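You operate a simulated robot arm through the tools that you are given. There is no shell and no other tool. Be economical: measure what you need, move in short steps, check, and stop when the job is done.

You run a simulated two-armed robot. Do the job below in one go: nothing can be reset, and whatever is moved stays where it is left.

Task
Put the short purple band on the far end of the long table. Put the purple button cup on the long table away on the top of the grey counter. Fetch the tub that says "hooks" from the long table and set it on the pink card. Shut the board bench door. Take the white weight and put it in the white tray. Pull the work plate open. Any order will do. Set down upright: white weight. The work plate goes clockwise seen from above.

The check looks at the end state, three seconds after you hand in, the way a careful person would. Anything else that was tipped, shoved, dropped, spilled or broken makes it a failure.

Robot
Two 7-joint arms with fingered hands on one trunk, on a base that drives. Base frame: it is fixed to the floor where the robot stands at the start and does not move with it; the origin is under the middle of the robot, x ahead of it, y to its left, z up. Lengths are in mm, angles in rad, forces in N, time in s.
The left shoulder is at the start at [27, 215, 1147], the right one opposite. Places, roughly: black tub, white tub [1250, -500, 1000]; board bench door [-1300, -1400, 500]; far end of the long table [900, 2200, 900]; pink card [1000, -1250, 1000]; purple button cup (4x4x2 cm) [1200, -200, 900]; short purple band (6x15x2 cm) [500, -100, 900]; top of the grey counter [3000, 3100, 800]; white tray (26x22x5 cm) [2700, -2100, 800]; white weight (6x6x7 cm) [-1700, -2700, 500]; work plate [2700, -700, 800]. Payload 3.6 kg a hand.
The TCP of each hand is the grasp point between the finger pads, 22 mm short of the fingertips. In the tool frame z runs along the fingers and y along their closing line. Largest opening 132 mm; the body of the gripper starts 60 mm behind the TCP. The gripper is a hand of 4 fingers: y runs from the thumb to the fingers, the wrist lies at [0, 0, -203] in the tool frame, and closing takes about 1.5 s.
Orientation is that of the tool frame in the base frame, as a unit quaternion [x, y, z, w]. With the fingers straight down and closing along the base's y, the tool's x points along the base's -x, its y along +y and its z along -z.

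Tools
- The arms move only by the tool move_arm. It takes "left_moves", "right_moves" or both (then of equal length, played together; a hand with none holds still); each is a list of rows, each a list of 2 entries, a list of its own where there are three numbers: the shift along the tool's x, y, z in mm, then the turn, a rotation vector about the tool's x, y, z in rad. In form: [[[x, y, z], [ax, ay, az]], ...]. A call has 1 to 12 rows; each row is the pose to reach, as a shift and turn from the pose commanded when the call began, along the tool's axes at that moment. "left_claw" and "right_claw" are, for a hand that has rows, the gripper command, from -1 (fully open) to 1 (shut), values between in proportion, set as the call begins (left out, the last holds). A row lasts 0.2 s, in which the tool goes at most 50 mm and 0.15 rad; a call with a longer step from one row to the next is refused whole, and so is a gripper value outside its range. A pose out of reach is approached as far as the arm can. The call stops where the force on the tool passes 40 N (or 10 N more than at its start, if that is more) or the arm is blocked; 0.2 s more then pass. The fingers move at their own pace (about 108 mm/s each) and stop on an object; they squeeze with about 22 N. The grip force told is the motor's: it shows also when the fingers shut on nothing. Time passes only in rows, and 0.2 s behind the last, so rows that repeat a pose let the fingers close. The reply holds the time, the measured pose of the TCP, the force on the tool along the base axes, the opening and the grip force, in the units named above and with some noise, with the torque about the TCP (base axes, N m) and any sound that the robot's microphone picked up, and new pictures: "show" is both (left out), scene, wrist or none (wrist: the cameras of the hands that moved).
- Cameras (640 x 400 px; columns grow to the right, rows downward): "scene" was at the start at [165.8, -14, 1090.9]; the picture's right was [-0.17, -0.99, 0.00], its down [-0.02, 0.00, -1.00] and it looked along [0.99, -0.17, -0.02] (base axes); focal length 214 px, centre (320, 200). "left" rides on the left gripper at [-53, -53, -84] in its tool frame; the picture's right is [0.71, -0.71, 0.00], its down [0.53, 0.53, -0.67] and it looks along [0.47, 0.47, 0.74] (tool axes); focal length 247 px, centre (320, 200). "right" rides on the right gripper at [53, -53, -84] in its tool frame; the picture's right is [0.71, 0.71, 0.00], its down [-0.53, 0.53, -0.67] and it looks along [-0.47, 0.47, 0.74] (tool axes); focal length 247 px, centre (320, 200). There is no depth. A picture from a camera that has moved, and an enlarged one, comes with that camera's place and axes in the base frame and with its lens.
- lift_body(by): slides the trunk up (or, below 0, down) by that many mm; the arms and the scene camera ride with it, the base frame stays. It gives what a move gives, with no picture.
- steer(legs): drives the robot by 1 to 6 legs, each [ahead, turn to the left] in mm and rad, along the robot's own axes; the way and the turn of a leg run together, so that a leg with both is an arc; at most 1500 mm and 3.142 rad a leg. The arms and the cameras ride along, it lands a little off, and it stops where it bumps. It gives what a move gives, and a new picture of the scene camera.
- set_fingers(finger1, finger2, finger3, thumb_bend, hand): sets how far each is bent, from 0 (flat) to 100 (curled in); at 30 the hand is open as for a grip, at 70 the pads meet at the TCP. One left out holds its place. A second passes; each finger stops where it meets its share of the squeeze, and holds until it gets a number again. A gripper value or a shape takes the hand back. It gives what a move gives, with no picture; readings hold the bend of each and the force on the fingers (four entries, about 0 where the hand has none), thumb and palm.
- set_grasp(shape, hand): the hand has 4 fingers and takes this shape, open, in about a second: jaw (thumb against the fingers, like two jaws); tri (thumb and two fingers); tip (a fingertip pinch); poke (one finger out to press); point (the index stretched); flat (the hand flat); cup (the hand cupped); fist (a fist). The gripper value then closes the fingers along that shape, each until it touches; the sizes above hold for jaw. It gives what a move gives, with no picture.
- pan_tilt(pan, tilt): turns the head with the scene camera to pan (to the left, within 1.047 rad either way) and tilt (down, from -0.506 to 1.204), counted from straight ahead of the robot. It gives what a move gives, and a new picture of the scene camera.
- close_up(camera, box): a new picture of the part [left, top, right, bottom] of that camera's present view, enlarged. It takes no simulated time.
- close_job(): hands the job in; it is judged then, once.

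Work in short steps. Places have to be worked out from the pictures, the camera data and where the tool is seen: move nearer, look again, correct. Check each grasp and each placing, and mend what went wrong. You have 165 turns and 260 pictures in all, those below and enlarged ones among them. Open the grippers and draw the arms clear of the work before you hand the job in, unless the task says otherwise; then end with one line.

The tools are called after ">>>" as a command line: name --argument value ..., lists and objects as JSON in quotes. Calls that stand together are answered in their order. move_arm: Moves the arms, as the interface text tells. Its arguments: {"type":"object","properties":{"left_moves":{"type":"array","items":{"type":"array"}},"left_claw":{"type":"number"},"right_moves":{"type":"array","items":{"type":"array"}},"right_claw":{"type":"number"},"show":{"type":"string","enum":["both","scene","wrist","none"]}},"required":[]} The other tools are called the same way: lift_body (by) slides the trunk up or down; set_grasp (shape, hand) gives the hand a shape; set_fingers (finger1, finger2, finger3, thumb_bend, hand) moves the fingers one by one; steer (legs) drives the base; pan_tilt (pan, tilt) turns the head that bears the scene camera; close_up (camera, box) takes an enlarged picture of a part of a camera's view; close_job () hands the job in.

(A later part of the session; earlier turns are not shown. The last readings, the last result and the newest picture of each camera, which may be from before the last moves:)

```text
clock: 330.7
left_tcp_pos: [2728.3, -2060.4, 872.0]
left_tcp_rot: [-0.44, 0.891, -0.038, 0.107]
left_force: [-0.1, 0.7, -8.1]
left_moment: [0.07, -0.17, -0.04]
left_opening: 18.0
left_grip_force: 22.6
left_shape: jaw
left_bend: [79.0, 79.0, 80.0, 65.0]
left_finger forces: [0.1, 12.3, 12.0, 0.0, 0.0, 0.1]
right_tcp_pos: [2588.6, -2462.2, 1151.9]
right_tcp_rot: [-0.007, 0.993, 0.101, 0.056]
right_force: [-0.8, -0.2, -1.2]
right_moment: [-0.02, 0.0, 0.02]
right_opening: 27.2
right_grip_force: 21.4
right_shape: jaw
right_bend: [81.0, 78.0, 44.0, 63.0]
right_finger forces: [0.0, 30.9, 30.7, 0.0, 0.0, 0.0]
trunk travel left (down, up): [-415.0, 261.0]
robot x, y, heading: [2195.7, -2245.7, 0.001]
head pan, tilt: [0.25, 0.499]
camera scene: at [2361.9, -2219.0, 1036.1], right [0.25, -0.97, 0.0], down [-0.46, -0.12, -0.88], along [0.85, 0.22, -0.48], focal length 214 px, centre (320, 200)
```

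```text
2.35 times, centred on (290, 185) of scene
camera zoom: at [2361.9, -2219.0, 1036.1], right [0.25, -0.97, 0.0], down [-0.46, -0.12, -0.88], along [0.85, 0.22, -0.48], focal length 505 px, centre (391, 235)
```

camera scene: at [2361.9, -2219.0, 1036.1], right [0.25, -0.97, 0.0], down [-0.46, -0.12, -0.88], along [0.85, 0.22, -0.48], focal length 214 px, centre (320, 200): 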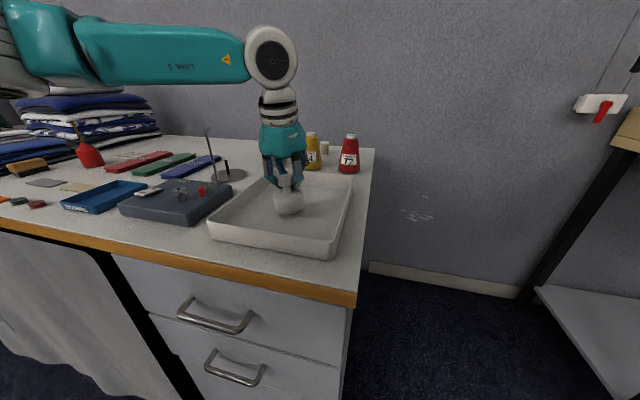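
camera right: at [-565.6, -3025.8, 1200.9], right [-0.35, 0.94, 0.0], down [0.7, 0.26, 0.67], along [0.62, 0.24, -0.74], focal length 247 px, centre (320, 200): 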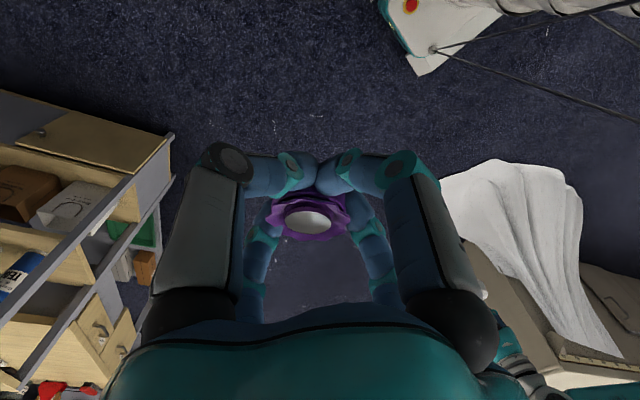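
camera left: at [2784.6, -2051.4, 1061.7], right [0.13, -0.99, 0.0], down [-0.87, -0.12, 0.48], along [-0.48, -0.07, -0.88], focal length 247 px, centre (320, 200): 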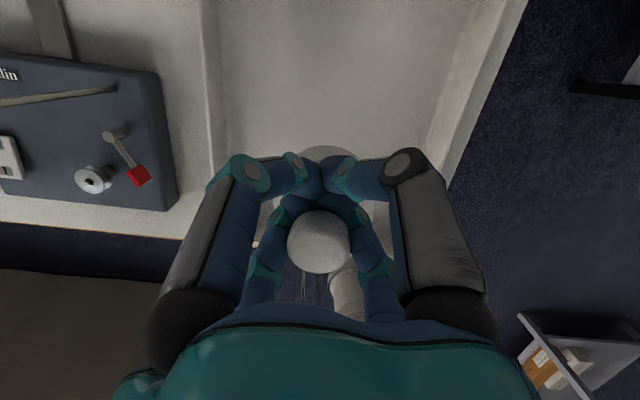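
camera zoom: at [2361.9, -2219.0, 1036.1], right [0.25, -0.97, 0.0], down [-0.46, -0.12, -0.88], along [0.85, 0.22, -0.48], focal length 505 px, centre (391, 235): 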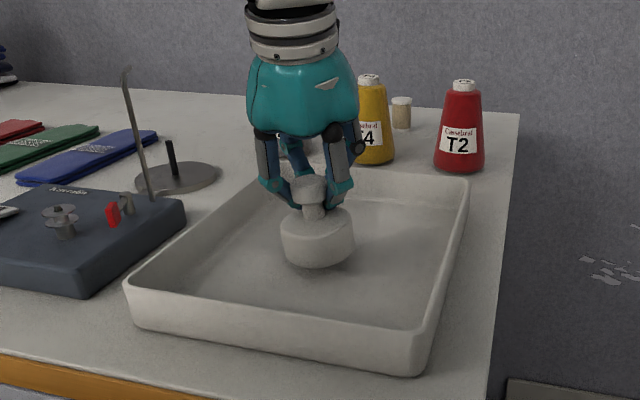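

Good. Lower slowly until it settles.

>>> move_arm --left_moves '[[[0, 0, 4], [0, 0, 0]], [[1, 1, 7], [0, 0, 0]], [[2, 2, 10], [0, 0, 0]], [[2, 2, 13], [0, 0, 0]], [[2, 2, 15], [0, 0, 0]]]' --show "none"

>>> close_up --camera "scene" --box '[240, 130, 340, 230]'

```text
clock: 331.9
left_tcp_pos: [2729.0, -2061.0, 857.6]
left_tcp_rot: [-0.441, 0.89, -0.037, 0.108]
left_force: [0.9, -1.0, -2.8]
left_moment: [0.05, -0.02, 0.02]
left_opening: 18.1
left_grip_force: 22.1
left_shape: jaw
left_bend: [79.0, 79.0, 80.0, 65.0]
left_finger forces: [0.1, 10.1, 12.0, 0.0, 0.1, 0.0]
right_tcp_pos: [2589.2, -2463.3, 1152.2]
right_tcp_rot: [-0.006, 0.993, 0.101, 0.056]
right_force: [-0.1, 0.1, -1.1]
right_moment: [-0.03, 0.02, -0.01]
right_opening: 27.8
right_grip_force: 22.1
right_shape: jaw
right_bend: [81.0, 78.0, 44.0, 63.0]
right_finger forces: [0.0, 31.0, 30.7, 0.0, 0.1, 0.0]
trunk travel left (down, up): [-415.0, 261.0]
robot x, y, heading: [2196.5, -2242.9, 0.006]
head pan, tilt: [0.25, 0.499]
```

```text
4.00 times, centred on (290, 180) of scene
camera zoom: at [2361.6, -2219.2, 1036.2], right [0.25, -0.97, 0.0], down [-0.46, -0.12, -0.88], along [0.85, 0.22, -0.48], focal length 858 px, centre (440, 280)
```

zoom: 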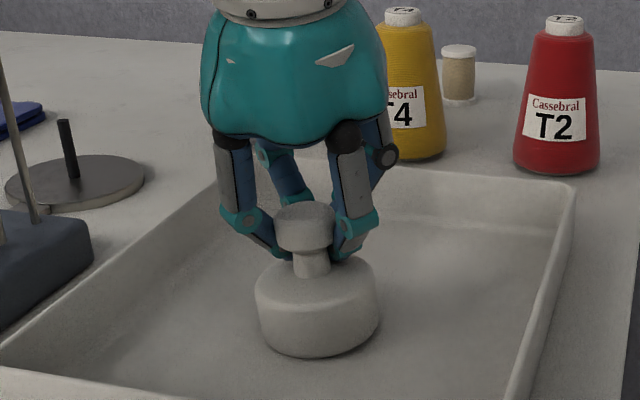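

Mostly resting. 4 mm more, then check.

>>> move_arm --left_moves '[[[0, 0, 2], [0, 0, 0]], [[1, 1, 4], [0, 0, 0]], [[1, 1, 5], [0, 0, 0]]]' --show "none"

>>> close_up --camera "scene" --box '[240, 130, 340, 230]'

```text
clock: 332.7
left_tcp_pos: [2728.9, -2059.9, 854.4]
left_tcp_rot: [-0.44, 0.891, -0.037, 0.107]
left_force: [1.0, -2.4, 2.6]
left_moment: [0.01, 0.03, 0.04]
left_opening: 18.1
left_grip_force: 21.7
left_shape: jaw
left_bend: [79.0, 79.0, 80.0, 65.0]
left_finger forces: [0.0, 2.1, 4.4, 0.0, 0.1, 0.1]
right_tcp_pos: [2588.0, -2462.8, 1151.5]
right_tcp_rot: [-0.007, 0.993, 0.102, 0.057]
right_force: [-0.5, -0.6, -0.7]
right_moment: [-0.03, 0.01, 0.02]
right_opening: 27.8
right_grip_force: 22.0
right_shape: jaw
right_bend: [81.0, 78.0, 44.0, 63.0]
right_finger forces: [0.1, 31.0, 30.8, 0.1, 0.0, 0.0]
trunk travel left (down, up): [-415.0, 261.0]
robot x, y, heading: [2197.3, -2240.7, 0.007]
head pan, tilt: [0.25, 0.499]
```

```text
4.00 times, centred on (290, 180) of scene
camera zoom: at [2361.3, -2219.4, 1036.2], right [0.25, -0.97, 0.0], down [-0.46, -0.12, -0.88], along [0.85, 0.22, -0.48], focal length 858 px, centre (440, 280)
```

zoom: 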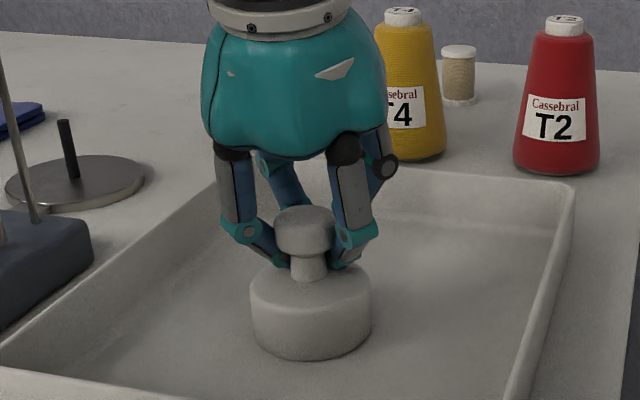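

Weight stands upright on the tray floor. Open the hand and rise.

>>> set_fingers --hand "left" --finger1 32 --finger2 32 --finger3 32 --thumb_bend 32

>>> move_arm --left_moves '[[[-3, -3, -20], [0, 0, 0]], [[-8, -8, -50], [0, 0, 0]], [[-14, -14, -90], [0, 0, 0]], [[-20, -20, -130], [0, 0, 0]], [[-20, -20, -130], [0, 0, 0]]]' --show "scene"

```text
clock: 333.7
left_tcp_pos: [2728.4, -2060.4, 854.6]
left_tcp_rot: [-0.44, 0.891, -0.036, 0.108]
left_force: [5.5, 1.0, 13.3]
left_moment: [0.01, 0.16, -0.01]
left_opening: 83.0
left_grip_force: 6.6
left_shape: fingers
left_bend: [32.0, 90.0, 90.0, 32.0]
left_finger forces: [0.0, 7.0, 6.8, 0.0, 0.1, 0.0]
right_tcp_pos: [2586.6, -2462.8, 1152.7]
right_tcp_rot: [-0.006, 0.993, 0.101, 0.057]
right_force: [-0.4, 0.0, -1.1]
right_moment: [-0.06, 0.04, -0.01]
right_opening: 27.6
right_grip_force: 22.0
right_shape: jaw
right_bend: [81.0, 78.0, 44.0, 63.0]
right_finger forces: [0.1, 31.1, 30.7, 0.0, 0.0, 0.0]
trunk travel left (down, up): [-415.0, 261.0]
robot x, y, heading: [2198.9, -2245.4, 0.004]
head pan, tilt: [0.25, 0.499]
```

```text
clock: 334.9
left_tcp_pos: [2726.5, -2060.8, 985.6]
left_tcp_rot: [-0.441, 0.891, -0.036, 0.107]
left_force: [0.1, -0.3, 0.1]
left_moment: [0.02, 0.01, 0.02]
left_opening: 83.1
left_grip_force: 0.1
left_shape: fingers
left_bend: [32.0, 32.0, 32.0, 32.0]
left_finger forces: [0.0, 0.0, 0.0, 0.0, 0.0, 0.0]
right_tcp_pos: [2587.5, -2461.7, 1151.4]
right_tcp_rot: [-0.006, 0.993, 0.101, 0.055]
right_force: [0.6, -0.2, -0.6]
right_moment: [0.01, 0.03, 0.03]
right_opening: 27.6
right_grip_force: 21.7
right_shape: jaw
right_bend: [81.0, 78.0, 44.0, 63.0]
right_finger forces: [0.0, 30.9, 30.8, 0.1, 0.1, 0.1]
trunk travel left (down, up): [-415.0, 261.0]
robot x, y, heading: [2196.8, -2244.8, 0.005]
head pan, tilt: [0.25, 0.499]
camera scene: at [2361.6, -2219.1, 1036.1], right [0.25, -0.97, 0.0], down [-0.46, -0.12, -0.88], along [0.85, 0.22, -0.48], focal length 214 px, centre (320, 200)
```

scene: 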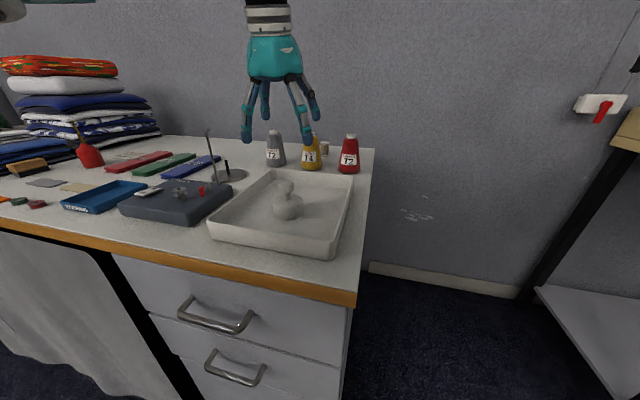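

Two fingers lagged on opening; check the weight.

>>> close_up --camera "scene" --box '[200, 140, 370, 270]'

```text
3.08 times, centred on (285, 205) of scene
camera zoom: at [2361.6, -2219.1, 1036.1], right [0.25, -0.97, 0.0], down [-0.46, -0.12, -0.88], along [0.85, 0.22, -0.48], focal length 660 px, centre (428, 185)
```

zoom: 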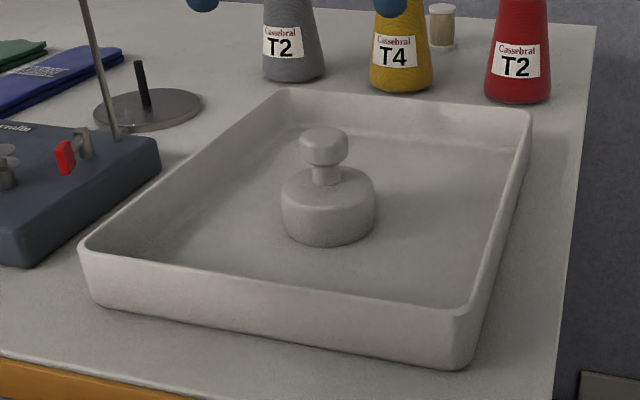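

Weight is upright in the tray. Tidy both arms: level the cup hand into an easy posture, and return the left hand to jaw, upright.

>>> move_arm --right_moves '[[[0, 0, 15], [0.05, 0.03, 0]], [[0, -10, 30], [0.1, 0.055, 0]], [[0, -20, 45], [0.15, 0.08, 0]], [[0, -30, 60], [0.205, 0.109, 0]], [[0, -30, 60], [0.205, 0.109, 0]]]' --show "wrist"

>>> steer --legs '[[-250, 0]]'

```text
clock: 336.1
left_tcp_pos: [2723.4, -2060.7, 985.3]
left_tcp_rot: [-0.441, 0.89, -0.038, 0.107]
left_force: [-0.2, 0.2, -0.5]
left_moment: [0.03, 0.02, 0.02]
left_opening: 83.0
left_grip_force: 0.1
left_shape: fingers
left_bend: [32.0, 32.0, 32.0, 32.0]
left_finger forces: [0.0, 0.0, 0.0, 0.0, 0.0, 0.0]
right_tcp_pos: [2596.3, -2480.5, 1091.1]
right_tcp_rot: [-0.004, 1.0, -0.001, 0.003]
right_force: [-0.4, 0.2, -0.2]
right_moment: [-0.03, 0.0, 0.0]
right_opening: 27.4
right_grip_force: 21.9
right_shape: jaw
right_bend: [81.0, 78.0, 44.0, 63.0]
right_finger forces: [0.1, 30.8, 30.6, 0.0, 0.0, 0.0]
trunk travel left (down, up): [-415.0, 261.0]
robot x, y, heading: [2194.4, -2239.8, 0.007]
head pan, tilt: [0.25, 0.499]
camera right: at [2542.9, -2533.3, 1173.1], right [-0.71, 0.7, -0.01], down [0.52, 0.53, 0.67], along [0.47, 0.47, -0.74], focal length 247 px, centre (320, 200)
```

right: 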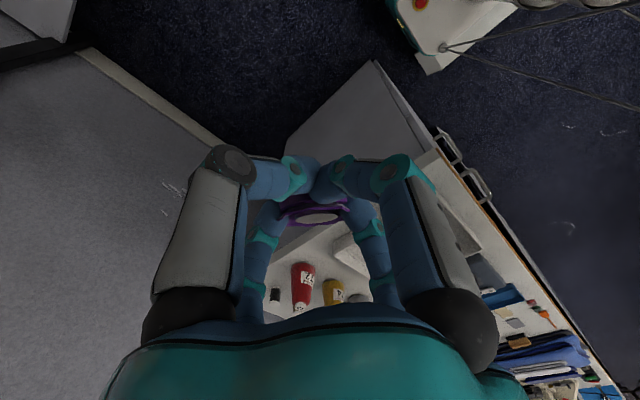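

```text
clock: 338.0
left_tcp_pos: [2466.8, -2060.2, 985.8]
left_tcp_rot: [-0.442, 0.89, -0.037, 0.108]
left_force: [-0.4, 0.2, 0.1]
left_moment: [0.02, 0.02, -0.01]
left_opening: 83.0
left_grip_force: 0.0
left_shape: fingers
left_bend: [32.0, 32.0, 32.0, 32.0]
left_finger forces: [0.0, 0.0, 0.0, 0.1, 0.0, 0.1]
right_tcp_pos: [2337.7, -2479.6, 1090.6]
right_tcp_rot: [-0.007, 1.0, -0.002, 0.004]
right_force: [0.0, -0.9, -0.7]
right_moment: [-0.03, -0.04, 0.03]
right_opening: 27.7
right_grip_force: 22.4
right_shape: jaw
right_bend: [81.0, 78.0, 44.0, 63.0]
right_finger forces: [0.0, 30.7, 30.6, 0.1, 0.0, 0.0]
trunk travel left (down, up): [-415.0, 261.0]
robot x, y, heading: [1942.4, -2246.0, 0.012]
head pan, tilt: [0.25, 0.499]
camera scene: at [2103.3, -2219.8, 1036.4], right [0.25, -0.97, 0.0], down [-0.46, -0.12, -0.88], along [0.85, 0.22, -0.48], focal length 214 px, centre (320, 200)
```

scene: 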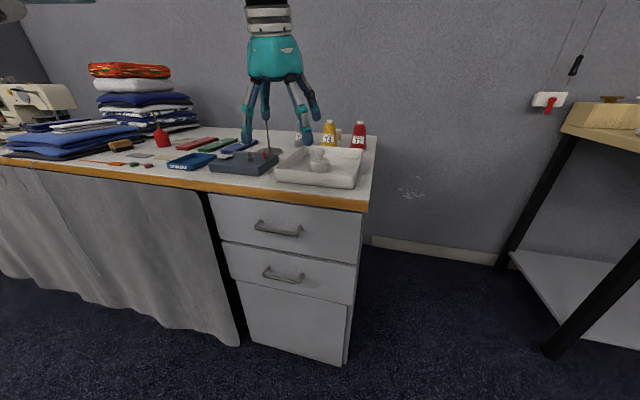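

Now to the work plate. Turn left to face +y in steps.

>>> steer --legs '[[0, 0.52]]'

>>> steer --legs '[[0, 0.52]]'

>>> steer --legs '[[0, 0.52]]'

```text
clock: 340.1
left_tcp_pos: [2299.3, -1819.5, 986.7]
left_tcp_rot: [-0.66, 0.743, -0.008, 0.112]
left_force: [0.1, 0.4, -0.8]
left_moment: [-0.01, -0.06, 0.02]
left_opening: 83.3
left_grip_force: 0.0
left_shape: fingers
left_bend: [32.0, 32.0, 32.0, 32.0]
left_finger forces: [0.0, 0.0, 0.0, 0.1, 0.0, 0.0]
right_tcp_pos: [2441.1, -2285.4, 1174.5]
right_tcp_rot: [-0.221, 0.956, -0.073, 0.18]
right_force: [0.0, -0.2, -1.2]
right_moment: [-0.01, -0.03, 0.0]
right_opening: 24.0
right_grip_force: 22.1
right_shape: jaw
right_bend: [81.0, 82.0, 83.0, 63.0]
right_finger forces: [0.1, 0.1, 0.0, 0.0, 0.0, 0.0]
trunk travel left (down, up): [-415.0, 261.0]
robot x, y, heading: [1948.8, -2265.2, 0.542]
head pan, tilt: [0.25, 0.499]
stopped in leg 1: the force on the tool passed its limit (the readings are from after the stop); the commanded pose is now the measured one
camera scene: at [2077.9, -2160.8, 1036.4], right [0.71, -0.7, 0.0], down [-0.33, -0.34, -0.88], along [0.62, 0.62, -0.48], focal length 214 px, centre (320, 200)
```

scene: 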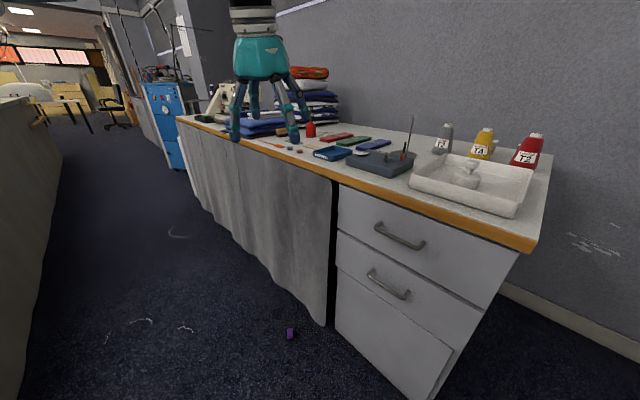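

```text
clock: 342.0
left_tcp_pos: [2029.9, -1701.7, 984.8]
left_tcp_rot: [0.83, -0.547, -0.022, -0.11]
left_force: [-1.1, -1.0, 0.1]
left_moment: [-0.05, 0.02, 0.01]
left_opening: 83.1
left_grip_force: 0.1
left_shape: fingers
left_bend: [32.0, 32.0, 32.0, 32.0]
left_finger forces: [0.0, 0.0, 0.1, 0.1, 0.1, 0.0]
right_tcp_pos: [2400.9, -2038.8, 1182.4]
right_tcp_rot: [-0.438, 0.879, -0.005, 0.19]
right_force: [-4.0, 2.6, -6.1]
right_moment: [-0.16, -0.35, -0.14]
right_opening: 23.7
right_grip_force: 21.9
right_shape: jaw
right_bend: [81.0, 82.0, 83.0, 64.0]
right_finger forces: [0.1, 0.1, 0.0, 0.1, 0.0, 0.0]
trunk travel left (down, up): [-415.0, 261.0]
robot x, y, heading: [1974.5, -2275.9, 1.065]
head pan, tilt: [0.25, 0.499]
camera scene: at [2032.5, -2120.2, 1036.2], right [0.97, -0.25, 0.0], down [-0.12, -0.46, -0.88], along [0.22, 0.85, -0.48], focal length 214 px, centre (320, 200)
```

scene: 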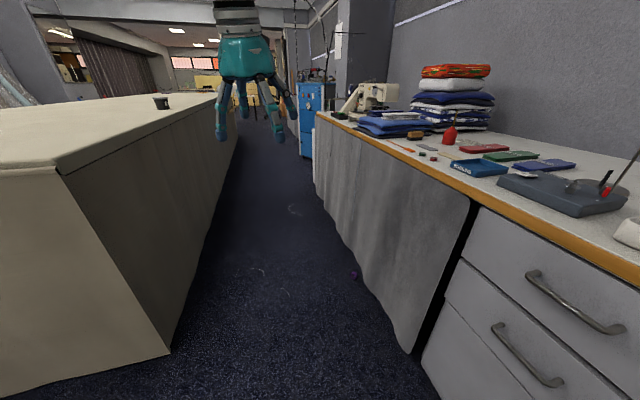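

```text
clock: 343.8
left_tcp_pos: [1763.7, -1758.1, 986.1]
left_tcp_rot: [0.941, -0.32, -0.049, -0.102]
left_force: [0.5, 0.7, -0.2]
left_moment: [0.0, 0.01, 0.05]
left_opening: 83.1
left_grip_force: 0.1
left_shape: fingers
left_bend: [32.0, 32.0, 32.0, 32.0]
left_finger forces: [0.0, 0.0, 0.1, 0.1, 0.0, 0.0]
right_tcp_pos: [2251.7, -1871.7, 1180.8]
right_tcp_rot: [-0.646, 0.74, 0.043, 0.184]
right_force: [-0.6, 0.0, 0.5]
right_moment: [0.01, 0.0, 0.01]
right_opening: 23.7
right_grip_force: 21.7
right_shape: jaw
right_bend: [81.0, 82.0, 83.0, 64.0]
right_finger forces: [0.1, 0.0, 0.0, 0.0, 0.0, 0.1]
trunk travel left (down, up): [-415.0, 261.0]
robot x, y, heading: [1989.8, -2286.8, 1.576]
head pan, tilt: [0.25, 0.499]
camera scene: at [1967.7, -2121.9, 1036.1], right [0.97, 0.25, 0.0], down [0.12, -0.46, -0.88], along [-0.22, 0.85, -0.48], focal length 214 px, centre (320, 200)
```

scene: 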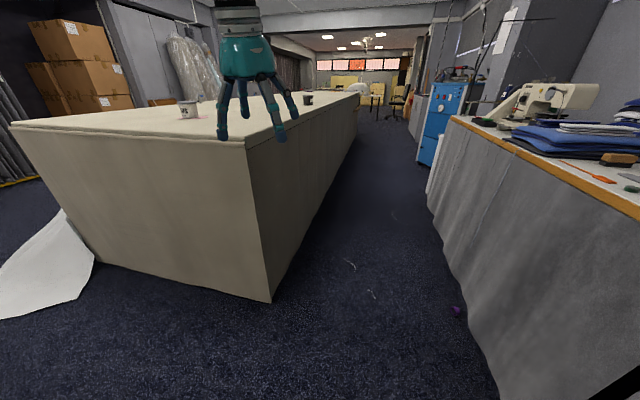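

The cup slipped out when the robot jolted and is on the floor near (2470,−1290). I must recover it; zoom in.

>>> close_up --camera "scene" --box '[420, 280, 500, 340]'

>>> set_grasp --hand "right" --shape "jaw"

>>> set_grasp --hand "left" --shape "jaw"

```text
6.67 times, centred on (460, 310) of scene
camera zoom: at [1967.7, -2121.9, 1036.1], right [0.97, 0.25, 0.0], down [0.12, -0.46, -0.88], along [-0.22, 0.85, -0.48], focal length 1430 px, centre (-613, -533)
```

zoom: 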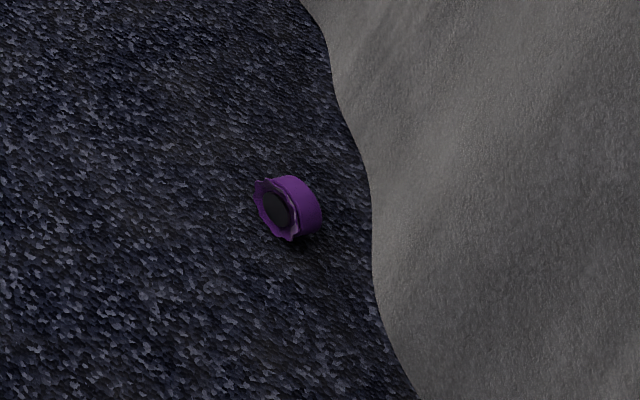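

```text
clock: 344.7
left_tcp_pos: [1762.6, -1757.5, 986.9]
left_tcp_rot: [0.941, -0.32, -0.049, -0.101]
left_force: [-0.8, 0.3, -0.3]
left_moment: [-0.01, 0.0, -0.04]
left_opening: 83.1
left_grip_force: 0.0
left_shape: fingers
left_bend: [32.0, 32.0, 32.0, 32.0]
left_finger forces: [0.0, 0.1, 0.0, 0.0, 0.0, 0.0]
right_tcp_pos: [2250.5, -1873.1, 1181.6]
right_tcp_rot: [-0.646, 0.739, 0.043, 0.184]
right_force: [-0.3, 0.3, 0.8]
right_moment: [0.0, 0.01, 0.0]
right_opening: 131.9
right_grip_force: 0.0
right_shape: jaw
right_bend: [30.0, 30.0, 30.0, 30.0]
right_finger forces: [0.0, 0.0, 0.0, 0.0, 0.0, 0.0]
trunk travel left (down, up): [-415.0, 261.0]
robot x, y, heading: [1992.2, -2287.7, 1.574]
head pan, tilt: [0.25, 0.499]
```

```text
clock: 345.6
left_tcp_pos: [1763.2, -1758.2, 986.2]
left_tcp_rot: [0.94, -0.321, -0.05, -0.101]
left_force: [0.2, 0.5, 0.0]
left_moment: [0.0, 0.0, 0.01]
left_opening: 131.7
left_grip_force: 0.0
left_shape: jaw
left_bend: [30.0, 30.0, 30.0, 30.0]
left_finger forces: [0.0, 0.1, 0.0, 0.0, 0.0, 0.1]
right_tcp_pos: [2250.1, -1872.3, 1181.4]
right_tcp_rot: [-0.646, 0.739, 0.044, 0.184]
right_force: [0.0, 0.3, 0.0]
right_moment: [-0.01, 0.03, 0.01]
right_opening: 132.0
right_grip_force: 0.2
right_shape: jaw
right_bend: [30.0, 30.0, 30.0, 30.0]
right_finger forces: [0.1, 0.0, 0.0, 0.0, 0.1, 0.1]
trunk travel left (down, up): [-415.0, 261.0]
robot x, y, heading: [1990.5, -2290.9, 1.573]
head pan, tilt: [0.25, 0.499]
```

The cup lies on its side (opening toward −x), intact. Plan: face the bench, tip it upright with the left hand, then grasp it from above. Drive up to y≈−1500, edging right.

>>> steer --legs '[[400, -0.15], [390, 0.15]]'

>>> pan_tilt --pan -0.7 --tilt 0.8

```text
clock: 349.1
left_tcp_pos: [1849.8, -1219.9, 988.6]
left_tcp_rot: [0.926, -0.36, -0.045, -0.106]
left_force: [-0.7, 1.5, 0.0]
left_moment: [-0.1, 0.02, 0.04]
left_opening: 131.8
left_grip_force: 0.1
left_shape: jaw
left_bend: [30.0, 30.0, 30.0, 30.0]
left_finger forces: [0.0, 0.1, 0.1, 0.0, 0.0, 0.1]
right_tcp_pos: [2332.7, -1380.5, 1210.8]
right_tcp_rot: [-0.601, 0.768, 0.069, 0.209]
right_force: [-0.4, 1.3, -0.2]
right_moment: [-0.06, -0.06, -0.03]
right_opening: 131.9
right_grip_force: 0.0
right_shape: jaw
right_bend: [30.0, 30.0, 30.0, 30.0]
right_finger forces: [0.0, 0.0, 0.0, 0.0, 0.0, 0.0]
trunk travel left (down, up): [-415.0, 261.0]
robot x, y, heading: [2032.8, -1760.1, 1.463]
head pan, tilt: [0.25, 0.499]
stopped in leg 2: the robot was blocked; the commanded pose is now the measured one
camera scene: at [2027.7, -1590.7, 1035.0], right [0.99, 0.15, 0.0], down [0.07, -0.48, -0.87], along [-0.13, 0.86, -0.49], focal length 214 px, centre (320, 200)
```

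scene: 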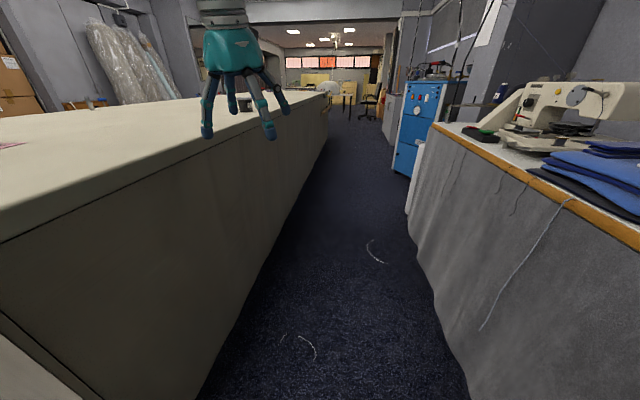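

```text
clock: 350.3
left_tcp_pos: [1850.7, -1227.1, 993.2]
left_tcp_rot: [0.925, -0.361, -0.046, -0.11]
left_force: [0.2, -0.3, 0.5]
left_moment: [0.02, 0.04, 0.03]
left_opening: 132.1
left_grip_force: 0.0
left_shape: jaw
left_bend: [30.0, 30.0, 30.0, 30.0]
left_finger forces: [0.0, 0.0, 0.0, 0.1, 0.0, 0.0]
right_tcp_pos: [2331.3, -1387.8, 1214.3]
right_tcp_rot: [-0.6, 0.769, 0.072, 0.211]
right_force: [0.4, 0.0, 1.1]
right_moment: [0.02, 0.0, 0.01]
right_opening: 132.1
right_grip_force: 0.0
right_shape: jaw
right_bend: [30.0, 30.0, 30.0, 30.0]
right_finger forces: [0.1, 0.0, 0.0, 0.1, 0.0, 0.0]
trunk travel left (down, up): [-415.0, 261.0]
robot x, y, heading: [2030.7, -1765.4, 1.467]
head pan, tilt: [-0.7, 0.799]
camera scene: at [2099.7, -1630.9, 1010.3], right [0.7, -0.72, 0.0], down [-0.52, -0.5, -0.7], along [0.5, 0.48, -0.72], focal length 214 px, centre (320, 200)
```

scene: 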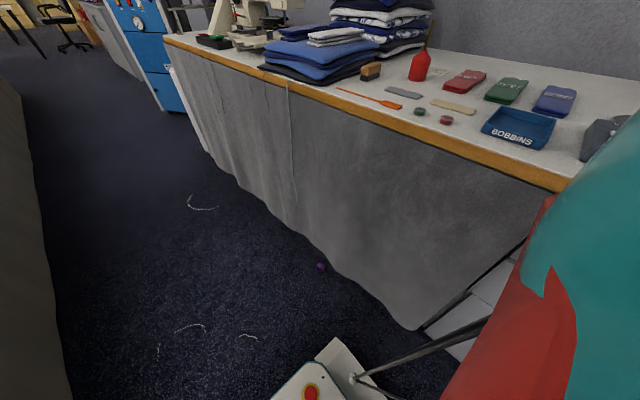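

Cup confirmed at (2463,−1290). The right arm keeps drifting into a strained pose, tripping the drive; put it back in a natural posture.

>>> move_arm --right_moves '[[[2, 5, 24], [-0.03, 0.094, 0]], [[3, 9, 47], [-0.06, 0.188, 0]], [[5, 14, 70], [-0.09, 0.282, 0]], [[6, 19, 94], [-0.12, 0.376, 0]], [[8, 24, 117], [-0.15, 0.47, 0]], [[8, 24, 117], [-0.15, 0.47, 0]]]' --show "none"

>>> steer --legs '[[270, 0.0]]'

```text
clock: 351.7
left_tcp_pos: [1849.2, -1225.8, 992.5]
left_tcp_rot: [0.925, -0.361, -0.045, -0.109]
left_force: [0.2, 0.2, -0.1]
left_moment: [0.0, 0.03, 0.0]
left_opening: 132.0
left_grip_force: 0.1
left_shape: jaw
left_bend: [30.0, 30.0, 30.0, 30.0]
left_finger forces: [0.0, 0.0, 0.0, 0.1, 0.1, 0.0]
right_tcp_pos: [2350.6, -1366.3, 1099.9]
right_tcp_rot: [-0.614, 0.789, -0.012, -0.019]
right_force: [-0.7, -0.1, -0.7]
right_moment: [-0.03, -0.03, -0.03]
right_opening: 132.0
right_grip_force: 0.1
right_shape: jaw
right_bend: [30.0, 30.0, 30.0, 30.0]
right_finger forces: [0.1, 0.0, 0.0, 0.0, 0.1, 0.0]
right hand out of reach, approached as far as the arm can: row 3, 4, 5, 6
trunk travel left (down, up): [-415.0, 261.0]
robot x, y, heading: [2036.3, -1764.6, 1.467]
head pan, tilt: [-0.7, 0.799]
```

```text
clock: 353.6
left_tcp_pos: [1873.8, -956.7, 992.0]
left_tcp_rot: [0.926, -0.358, -0.046, -0.108]
left_force: [0.0, 0.6, -0.4]
left_moment: [-0.03, -0.01, 0.0]
left_opening: 131.8
left_grip_force: 0.1
left_shape: jaw
left_bend: [30.0, 30.0, 30.0, 30.0]
left_finger forces: [0.0, 0.0, 0.0, 0.1, 0.0, 0.0]
right_tcp_pos: [2375.7, -1093.4, 1099.8]
right_tcp_rot: [-0.616, 0.787, -0.013, -0.019]
right_force: [0.7, 1.0, -0.1]
right_moment: [-0.02, -0.03, 0.01]
right_opening: 132.1
right_grip_force: 0.0
right_shape: jaw
right_bend: [30.0, 30.0, 30.0, 30.0]
right_finger forces: [0.1, 0.1, 0.0, 0.0, 0.0, 0.0]
trunk travel left (down, up): [-415.0, 261.0]
robot x, y, heading: [2062.1, -1495.6, 1.474]
head pan, tilt: [-0.7, 0.799]
camera scene: at [2125.8, -1359.6, 1010.1], right [0.7, -0.71, 0.0], down [-0.51, -0.5, -0.7], along [0.5, 0.49, -0.72], focal length 214 px, centre (320, 200)
```

scene: 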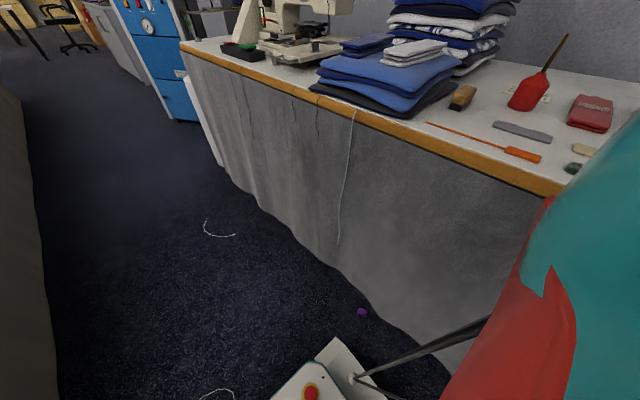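

Turn right to face the bench so the left arm (in good posture) can do it.

>>> steer --legs '[[0, -0.5]]'

>>> steer --legs '[[0, -0.5]]'

>>> steer --legs '[[0, -0.48]]'

```text
clock: 355.5
left_tcp_pos: [2157.8, -935.8, 992.8]
left_tcp_rot: [0.808, -0.577, -0.018, -0.115]
left_force: [-0.5, -0.5, 0.3]
left_moment: [-0.03, -0.01, 0.03]
left_opening: 132.2
left_grip_force: 0.0
left_shape: jaw
left_bend: [30.0, 30.0, 30.0, 30.0]
left_finger forces: [0.0, 0.0, 0.0, 0.0, 0.1, 0.0]
right_tcp_pos: [2531.1, -1299.5, 1101.4]
right_tcp_rot: [-0.398, 0.917, -0.007, -0.02]
right_force: [-0.8, -0.1, -1.0]
right_moment: [-0.02, -0.03, -0.02]
right_opening: 131.9
right_grip_force: 0.0
right_shape: jaw
right_bend: [30.0, 30.0, 30.0, 30.0]
right_finger forces: [0.0, 0.0, 0.0, 0.0, 0.0, 0.1]
trunk travel left (down, up): [-415.0, 261.0]
robot x, y, heading: [2044.6, -1482.1, 0.967]
head pan, tilt: [-0.7, 0.799]
camera scene: at [2162.9, -1397.1, 1010.2], right [0.26, -0.97, 0.0], down [-0.69, -0.19, -0.7], along [0.67, 0.18, -0.72], focal length 214 px, centre (320, 200)
```

scene: 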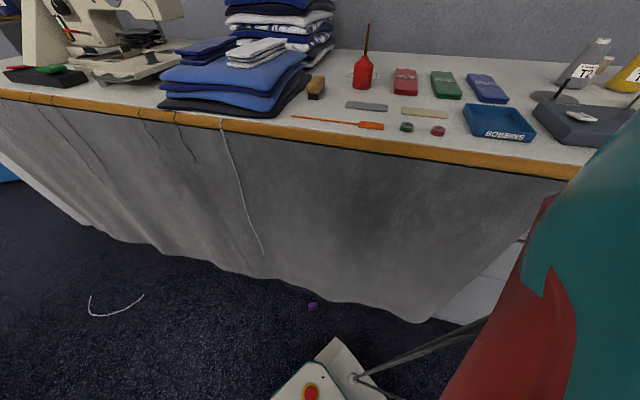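

```text
clock: 357.3
left_tcp_pos: [2407.1, -1057.6, 993.7]
left_tcp_rot: [-0.639, 0.76, -0.011, 0.118]
left_force: [0.0, 0.7, 0.5]
left_moment: [0.0, 0.02, -0.06]
left_opening: 131.9
left_grip_force: 0.1
left_shape: jaw
left_bend: [30.0, 30.0, 30.0, 30.0]
left_finger forces: [0.1, 0.0, 0.0, 0.0, 0.1, 0.0]
right_tcp_pos: [2561.2, -1554.8, 1100.7]
right_tcp_rot: [-0.16, 0.987, -0.002, -0.022]
right_force: [-0.2, -0.1, -0.2]
right_moment: [0.0, 0.02, 0.02]
right_opening: 132.0
right_grip_force: 0.0
right_shape: jaw
right_bend: [30.0, 30.0, 30.0, 30.0]
right_finger forces: [0.0, 0.1, 0.0, 0.0, 0.0, 0.0]
trunk travel left (down, up): [-415.0, 261.0]
robot x, y, heading: [2033.8, -1463.0, 0.471]
head pan, tilt: [-0.7, 0.799]
camera scene: at [2180.6, -1443.8, 1010.2], right [-0.23, -0.97, 0.0], down [-0.7, 0.17, -0.7], along [0.68, -0.16, -0.72], focal length 214 px, centre (320, 200)
```

scene: 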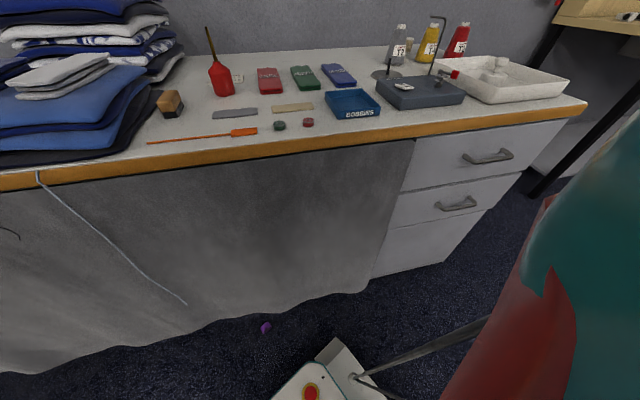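

```text
clock: 359.1
left_tcp_pos: [2554.1, -1275.5, 993.8]
left_tcp_rot: [-0.44, 0.89, -0.039, 0.112]
left_force: [1.5, -0.6, -0.5]
left_moment: [-0.02, 0.01, -0.01]
left_opening: 131.8
left_grip_force: 0.1
left_shape: jaw
left_bend: [30.0, 30.0, 30.0, 30.0]
left_finger forces: [0.0, 0.1, 0.0, 0.0, 0.0, 0.0]
right_tcp_pos: [2459.3, -1787.6, 1101.3]
right_tcp_rot: [0.08, 0.997, 0.004, -0.022]
right_force: [0.3, -0.3, -0.5]
right_moment: [-0.01, 0.0, -0.01]
right_opening: 132.1
right_grip_force: 0.0
right_shape: jaw
right_bend: [30.0, 30.0, 30.0, 30.0]
right_finger forces: [0.0, 0.0, 0.0, 0.1, 0.0, 0.0]
trunk travel left (down, up): [-415.0, 261.0]
robot x, y, heading: [2030.1, -1436.8, -0.015]
head pan, tilt: [-0.7, 0.799]
camera scene: at [2173.0, -1490.5, 1010.1], right [-0.65, -0.76, 0.0], down [-0.55, 0.47, -0.7], along [0.53, -0.45, -0.72], focal length 214 px, centre (320, 200)
```

scene: 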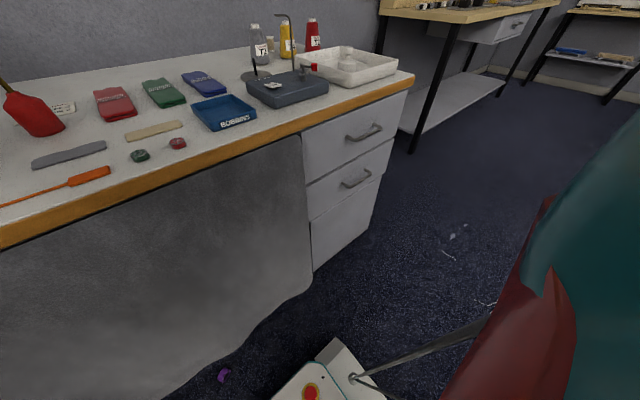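

Facing the bench; cup at (2464,−1280). Draw the left hand back, edge forward 60 mm, and lower the trunk.

>>> move_arm --left_moves '[[[24, 30, -9], [0, 0, 0]], [[48, 61, -18], [0, 0, 0]], [[73, 91, -26], [0, 0, 0]], [[97, 122, -35], [0, 0, 0]], [[121, 152, -44], [0, 0, 0]], [[121, 152, -44], [0, 0, 0]]]' --show "none"

>>> steer --legs '[[60, 0]]'

>>> lift_body --by -400

>>> close_up --camera "left" --box '[0, 0, 640, 400]'

```text
clock: 360.5
left_tcp_pos: [2355.5, -1280.1, 993.9]
left_tcp_rot: [-0.44, 0.89, -0.04, 0.112]
left_force: [-0.4, 0.2, -0.1]
left_moment: [0.01, 0.03, 0.03]
left_opening: 131.7
left_grip_force: 0.0
left_shape: jaw
left_bend: [30.0, 30.0, 30.0, 30.0]
left_finger forces: [0.1, 0.0, 0.0, 0.0, 0.0, 0.1]
right_tcp_pos: [2457.2, -1787.5, 1102.4]
right_tcp_rot: [0.079, 0.997, 0.004, -0.021]
right_force: [-0.1, 1.0, 0.6]
right_moment: [0.0, -0.01, 0.03]
right_opening: 132.0
right_grip_force: 0.0
right_shape: jaw
right_bend: [30.0, 30.0, 30.0, 30.0]
right_finger forces: [0.0, 0.0, 0.0, 0.1, 0.0, 0.0]
trunk travel left (down, up): [-415.0, 261.0]
robot x, y, heading: [2034.6, -1438.4, -0.009]
head pan, tilt: [-0.7, 0.799]
```

```text
clock: 361.4
left_tcp_pos: [2418.4, -1282.0, 992.5]
left_tcp_rot: [-0.439, 0.891, -0.04, 0.111]
left_force: [0.2, -0.5, -0.5]
left_moment: [-0.01, 0.03, 0.0]
left_opening: 132.5
left_grip_force: 0.1
left_shape: jaw
left_bend: [30.0, 30.0, 30.0, 30.0]
left_finger forces: [0.1, 0.1, 0.0, 0.0, 0.1, 0.0]
right_tcp_pos: [2518.4, -1789.4, 1102.0]
right_tcp_rot: [0.08, 0.997, 0.003, -0.023]
right_force: [-0.5, -0.5, 0.2]
right_moment: [0.03, 0.04, 0.03]
right_opening: 131.7
right_grip_force: 0.1
right_shape: jaw
right_bend: [30.0, 30.0, 30.0, 30.0]
right_finger forces: [0.0, 0.0, 0.0, 0.1, 0.1, 0.0]
trunk travel left (down, up): [-415.0, 261.0]
robot x, y, heading: [2095.0, -1437.4, -0.012]
head pan, tilt: [-0.7, 0.799]
camera scene: at [2232.7, -1491.1, 1009.9], right [-0.65, -0.76, 0.0], down [-0.55, 0.47, -0.7], along [0.53, -0.45, -0.72], focal length 214 px, centre (320, 200)
```

scene: 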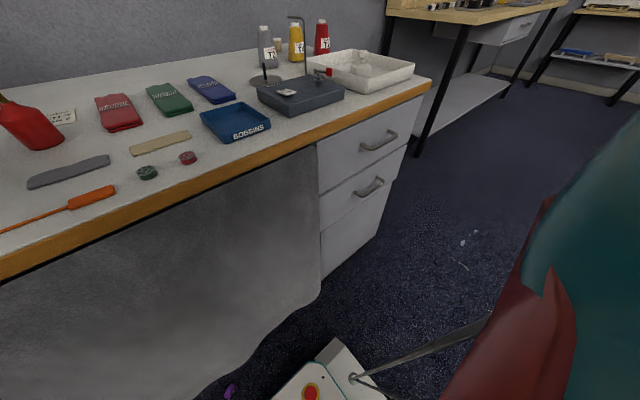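

```text
clock: 364.0
left_tcp_pos: [2420.9, -1281.1, 652.8]
left_tcp_rot: [-0.442, 0.897, -0.001, 0.035]
left_force: [0.3, 0.2, 0.7]
left_moment: [-0.02, 0.0, -0.01]
left_opening: 131.9
left_grip_force: 0.1
left_shape: jaw
left_bend: [30.0, 30.0, 30.0, 30.0]
left_finger forces: [0.1, 0.0, 0.1, 0.0, 0.0, 0.1]
right_tcp_pos: [2517.8, -1786.0, 815.7]
right_tcp_rot: [0.078, 0.997, 0.006, -0.015]
right_force: [-6.6, -1.9, 21.8]
right_moment: [-0.34, -1.72, -0.24]
right_opening: 132.5
right_grip_force: 0.1
right_shape: jaw
right_bend: [30.0, 30.0, 19.0, 30.0]
right_finger forces: [0.0, 0.0, 21.7, 0.1, 0.0, 0.1]
trunk travel left (down, up): [-122.0, 554.0]
robot x, y, heading: [2094.0, -1438.6, -0.014]
head pan, tilt: [-0.7, 0.799]
stopped: the force on the tool passed its limit (the readings are from after the stop); the commanded pose is now the measured one
```

```text
1.00 times, centred on (320, 200) of left
camera zoom: at [2489.9, -1273.2, 740.8], right [0.13, -0.99, -0.02], down [-0.78, -0.11, 0.62], along [-0.61, -0.06, -0.79], focal length 247 px, centre (320, 200)
```

zoom: 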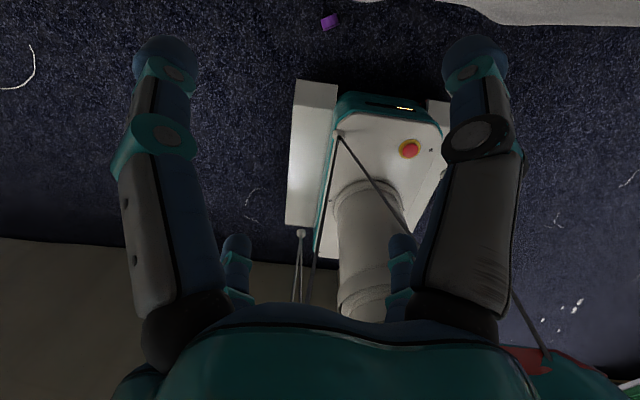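

The right hand touched the bench edge while lowering. Raise 60 and look at what's under it.

>>> lift_body --by 60

>>> close_up --camera "right" --box '[0, 0, 640, 400]'

```text
clock: 365.0
left_tcp_pos: [2421.2, -1281.4, 709.4]
left_tcp_rot: [-0.441, 0.897, 0.001, 0.035]
left_force: [0.0, 0.5, -0.2]
left_moment: [0.0, 0.0, 0.05]
left_opening: 132.0
left_grip_force: 0.1
left_shape: jaw
left_bend: [30.0, 30.0, 30.0, 30.0]
left_finger forces: [0.0, 0.1, 0.0, 0.0, 0.0, 0.0]
right_tcp_pos: [2518.5, -1786.9, 870.7]
right_tcp_rot: [0.079, 0.997, 0.004, -0.021]
right_force: [0.2, -0.3, 0.2]
right_moment: [0.01, 0.01, -0.03]
right_opening: 131.8
right_grip_force: 0.2
right_shape: jaw
right_bend: [30.0, 30.0, 30.0, 30.0]
right_finger forces: [0.1, 0.1, 0.0, 0.0, 0.0, 0.1]
trunk travel left (down, up): [-182.0, 494.0]
robot x, y, heading: [2093.9, -1437.2, -0.013]
head pan, tilt: [-0.7, 0.799]
```

```text
1.00 times, centred on (320, 200) of right
camera zoom: at [2463.4, -1832.4, 956.1], right [-0.59, 0.81, 0.03], down [0.63, 0.43, 0.65], along [0.51, 0.4, -0.76], focal length 247 px, centre (320, 200)
```

zoom: 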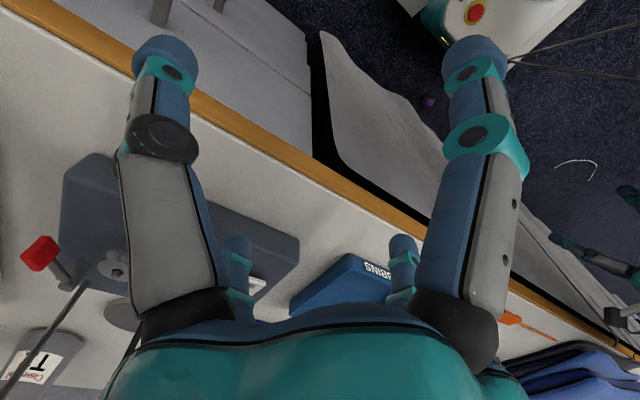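

No displacement seen. Draw the right hand back clear of the bench edge, then lower again.

>>> move_arm --right_moves '[[[30, -5, 0], [0, 0, 0]], [[60, -10, 0], [0, 0, 0]], [[90, -15, 0], [0, 0, 0]], [[125, -20, 0], [0, 0, 0]], [[125, -20, 0], [0, 0, 0]]]' --show "none"

>>> lift_body --by -180

>>> close_up --camera "left" --box '[0, 0, 640, 400]'

```text
clock: 366.2
left_tcp_pos: [2420.3, -1280.8, 709.4]
left_tcp_rot: [-0.441, 0.897, -0.001, 0.034]
left_force: [-0.5, 1.0, -0.3]
left_moment: [0.0, -0.03, -0.03]
left_opening: 131.9
left_grip_force: 0.1
left_shape: jaw
left_bend: [30.0, 30.0, 30.0, 30.0]
left_finger forces: [0.0, 0.0, 0.0, 0.0, 0.0, 0.0]
right_tcp_pos: [2392.0, -1786.3, 876.0]
right_tcp_rot: [0.078, 0.997, 0.005, -0.02]
right_force: [0.5, 0.2, 0.0]
right_moment: [0.01, -0.03, -0.02]
right_opening: 131.9
right_grip_force: 0.1
right_shape: jaw
right_bend: [30.0, 30.0, 30.0, 30.0]
right_finger forces: [0.1, 0.0, 0.0, 0.1, 0.1, 0.0]
trunk travel left (down, up): [-182.0, 494.0]
robot x, y, heading: [2093.7, -1442.7, -0.01]
head pan, tilt: [-0.7, 0.799]
```

```text
clock: 368.2
left_tcp_pos: [2410.4, -1283.2, 489.9]
left_tcp_rot: [-0.439, 0.896, 0.043, -0.045]
left_force: [0.2, 0.5, 0.0]
left_moment: [-0.02, 0.0, 0.01]
left_opening: 132.0
left_grip_force: 0.1
left_shape: jaw
left_bend: [30.0, 30.0, 30.0, 30.0]
left_finger forces: [0.0, 0.0, 0.0, 0.0, 0.0, 0.1]
right_tcp_pos: [2383.7, -1791.1, 698.0]
right_tcp_rot: [0.078, 0.997, 0.008, -0.012]
right_force: [0.0, 0.7, 0.0]
right_moment: [-0.01, 0.02, -0.03]
right_opening: 131.9
right_grip_force: 0.0
right_shape: jaw
right_bend: [30.0, 30.0, 30.0, 30.0]
right_finger forces: [0.0, 0.0, 0.1, 0.0, 0.1, 0.1]
trunk travel left (down, up): [-2.0, 674.0]
robot x, y, heading: [2089.3, -1438.7, -0.01]
head pan, tilt: [-0.7, 0.799]
```

```text
1.00 times, centred on (320, 200) of left
camera zoom: at [2495.4, -1276.6, 564.1], right [0.12, -0.99, -0.05], down [-0.65, -0.12, 0.75], along [-0.75, -0.06, -0.66], focal length 247 px, centre (320, 200)
```

zoom: 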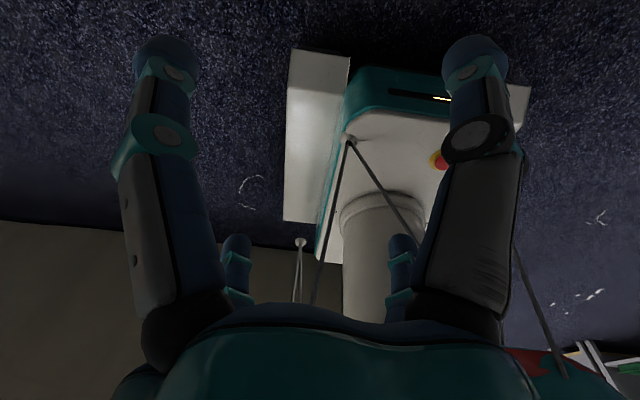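

The folded elbow rubs the base as the trunk lowers; reaching downward will unfold it. Move the left hand down toward the floor short of the cup, restoring the tilt, fingers closed.

>>> move_arm --left_moves '[[[-2, -4, 41], [0.08, -0.05, 0]], [[-3, -8, 82], [0.16, -0.1, 0]], [[-5, -12, 123], [0.24, -0.15, 0]], [[-6, -15, 164], [0.316, -0.197, 0]], [[-8, -19, 206], [0.316, -0.197, 0]], [[-9, -23, 247], [0.316, -0.197, 0]], [[-11, -27, 288], [0.316, -0.197, 0]], [[-11, -27, 288], [0.316, -0.197, 0]]]' --left_claw 1 --show "wrist"

>>> pan_tilt --pan 0.4 --tilt 1.0

```text
clock: 370.0
left_tcp_pos: [2406.0, -1279.8, 191.8]
left_tcp_rot: [-0.436, 0.892, -0.055, 0.104]
left_force: [0.0, -0.2, -0.3]
left_moment: [0.03, 0.02, 0.0]
left_opening: 0.1
left_grip_force: 22.4
left_shape: jaw
left_bend: [70.0, 70.0, 70.0, 70.0]
left_finger forces: [0.0, 0.0, 0.0, 0.1, 0.0, 0.0]
left hand out of reach, approached as far as the arm can: row 1, 2
right_tcp_pos: [2393.5, -1786.7, 696.1]
right_tcp_rot: [0.078, 0.997, 0.006, -0.02]
right_force: [-1.1, 0.2, 0.8]
right_moment: [-0.01, 0.01, -0.04]
right_opening: 131.9
right_grip_force: 0.2
right_shape: jaw
right_bend: [30.0, 30.0, 30.0, 30.0]
right_finger forces: [0.1, 0.0, 0.0, 0.0, 0.1, 0.0]
trunk travel left (down, up): [-2.0, 674.0]
robot x, y, heading: [2091.6, -1443.4, -0.013]
head pan, tilt: [-0.7, 0.799]
camera left: at [2459.3, -1268.8, 291.6], right [0.12, -0.99, 0.04], down [-0.87, -0.09, 0.48], along [-0.47, -0.09, -0.88], focal length 247 px, centre (320, 200)
```

left: 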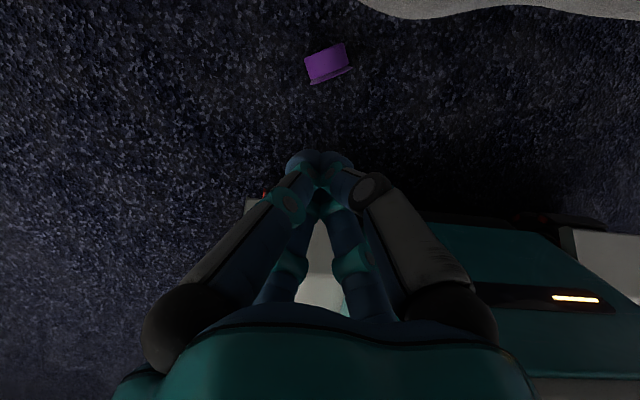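

```text
clock: 371.3
left_tcp_pos: [2405.2, -1279.3, 192.6]
left_tcp_rot: [-0.435, 0.893, -0.055, 0.105]
left_force: [-0.2, -0.9, -0.5]
left_moment: [-0.02, 0.01, 0.01]
left_opening: 0.0
left_grip_force: 22.0
left_shape: jaw
left_bend: [70.0, 70.0, 70.0, 70.0]
left_finger forces: [0.1, 0.0, 0.0, 0.1, 0.0, 0.0]
right_tcp_pos: [2392.9, -1787.5, 697.7]
right_tcp_rot: [0.077, 0.997, 0.005, -0.019]
right_force: [0.6, 0.1, -0.1]
right_moment: [-0.02, 0.0, 0.02]
right_opening: 131.7
right_grip_force: 0.1
right_shape: jaw
right_bend: [30.0, 30.0, 30.0, 30.0]
right_finger forces: [0.0, 0.1, 0.0, 0.0, 0.0, 0.1]
trunk travel left (down, up): [-2.0, 674.0]
robot x, y, heading: [2089.5, -1440.4, -0.008]
head pan, tilt: [0.4, 1.0]
camera scene: at [2240.2, -1412.1, 569.6], right [0.38, -0.93, 0.0], down [-0.78, -0.32, -0.54], along [0.5, 0.21, -0.84], focal length 214 px, centre (320, 200)
```

scene: 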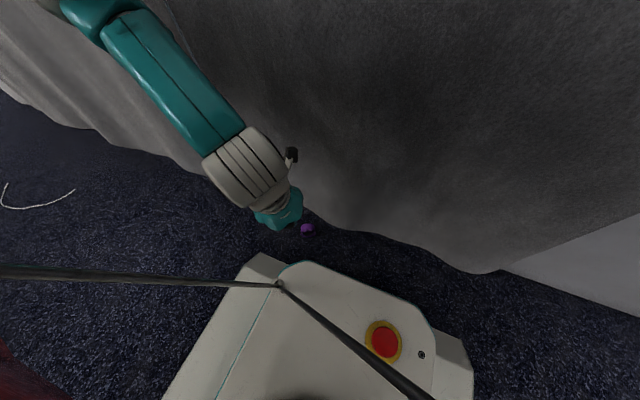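

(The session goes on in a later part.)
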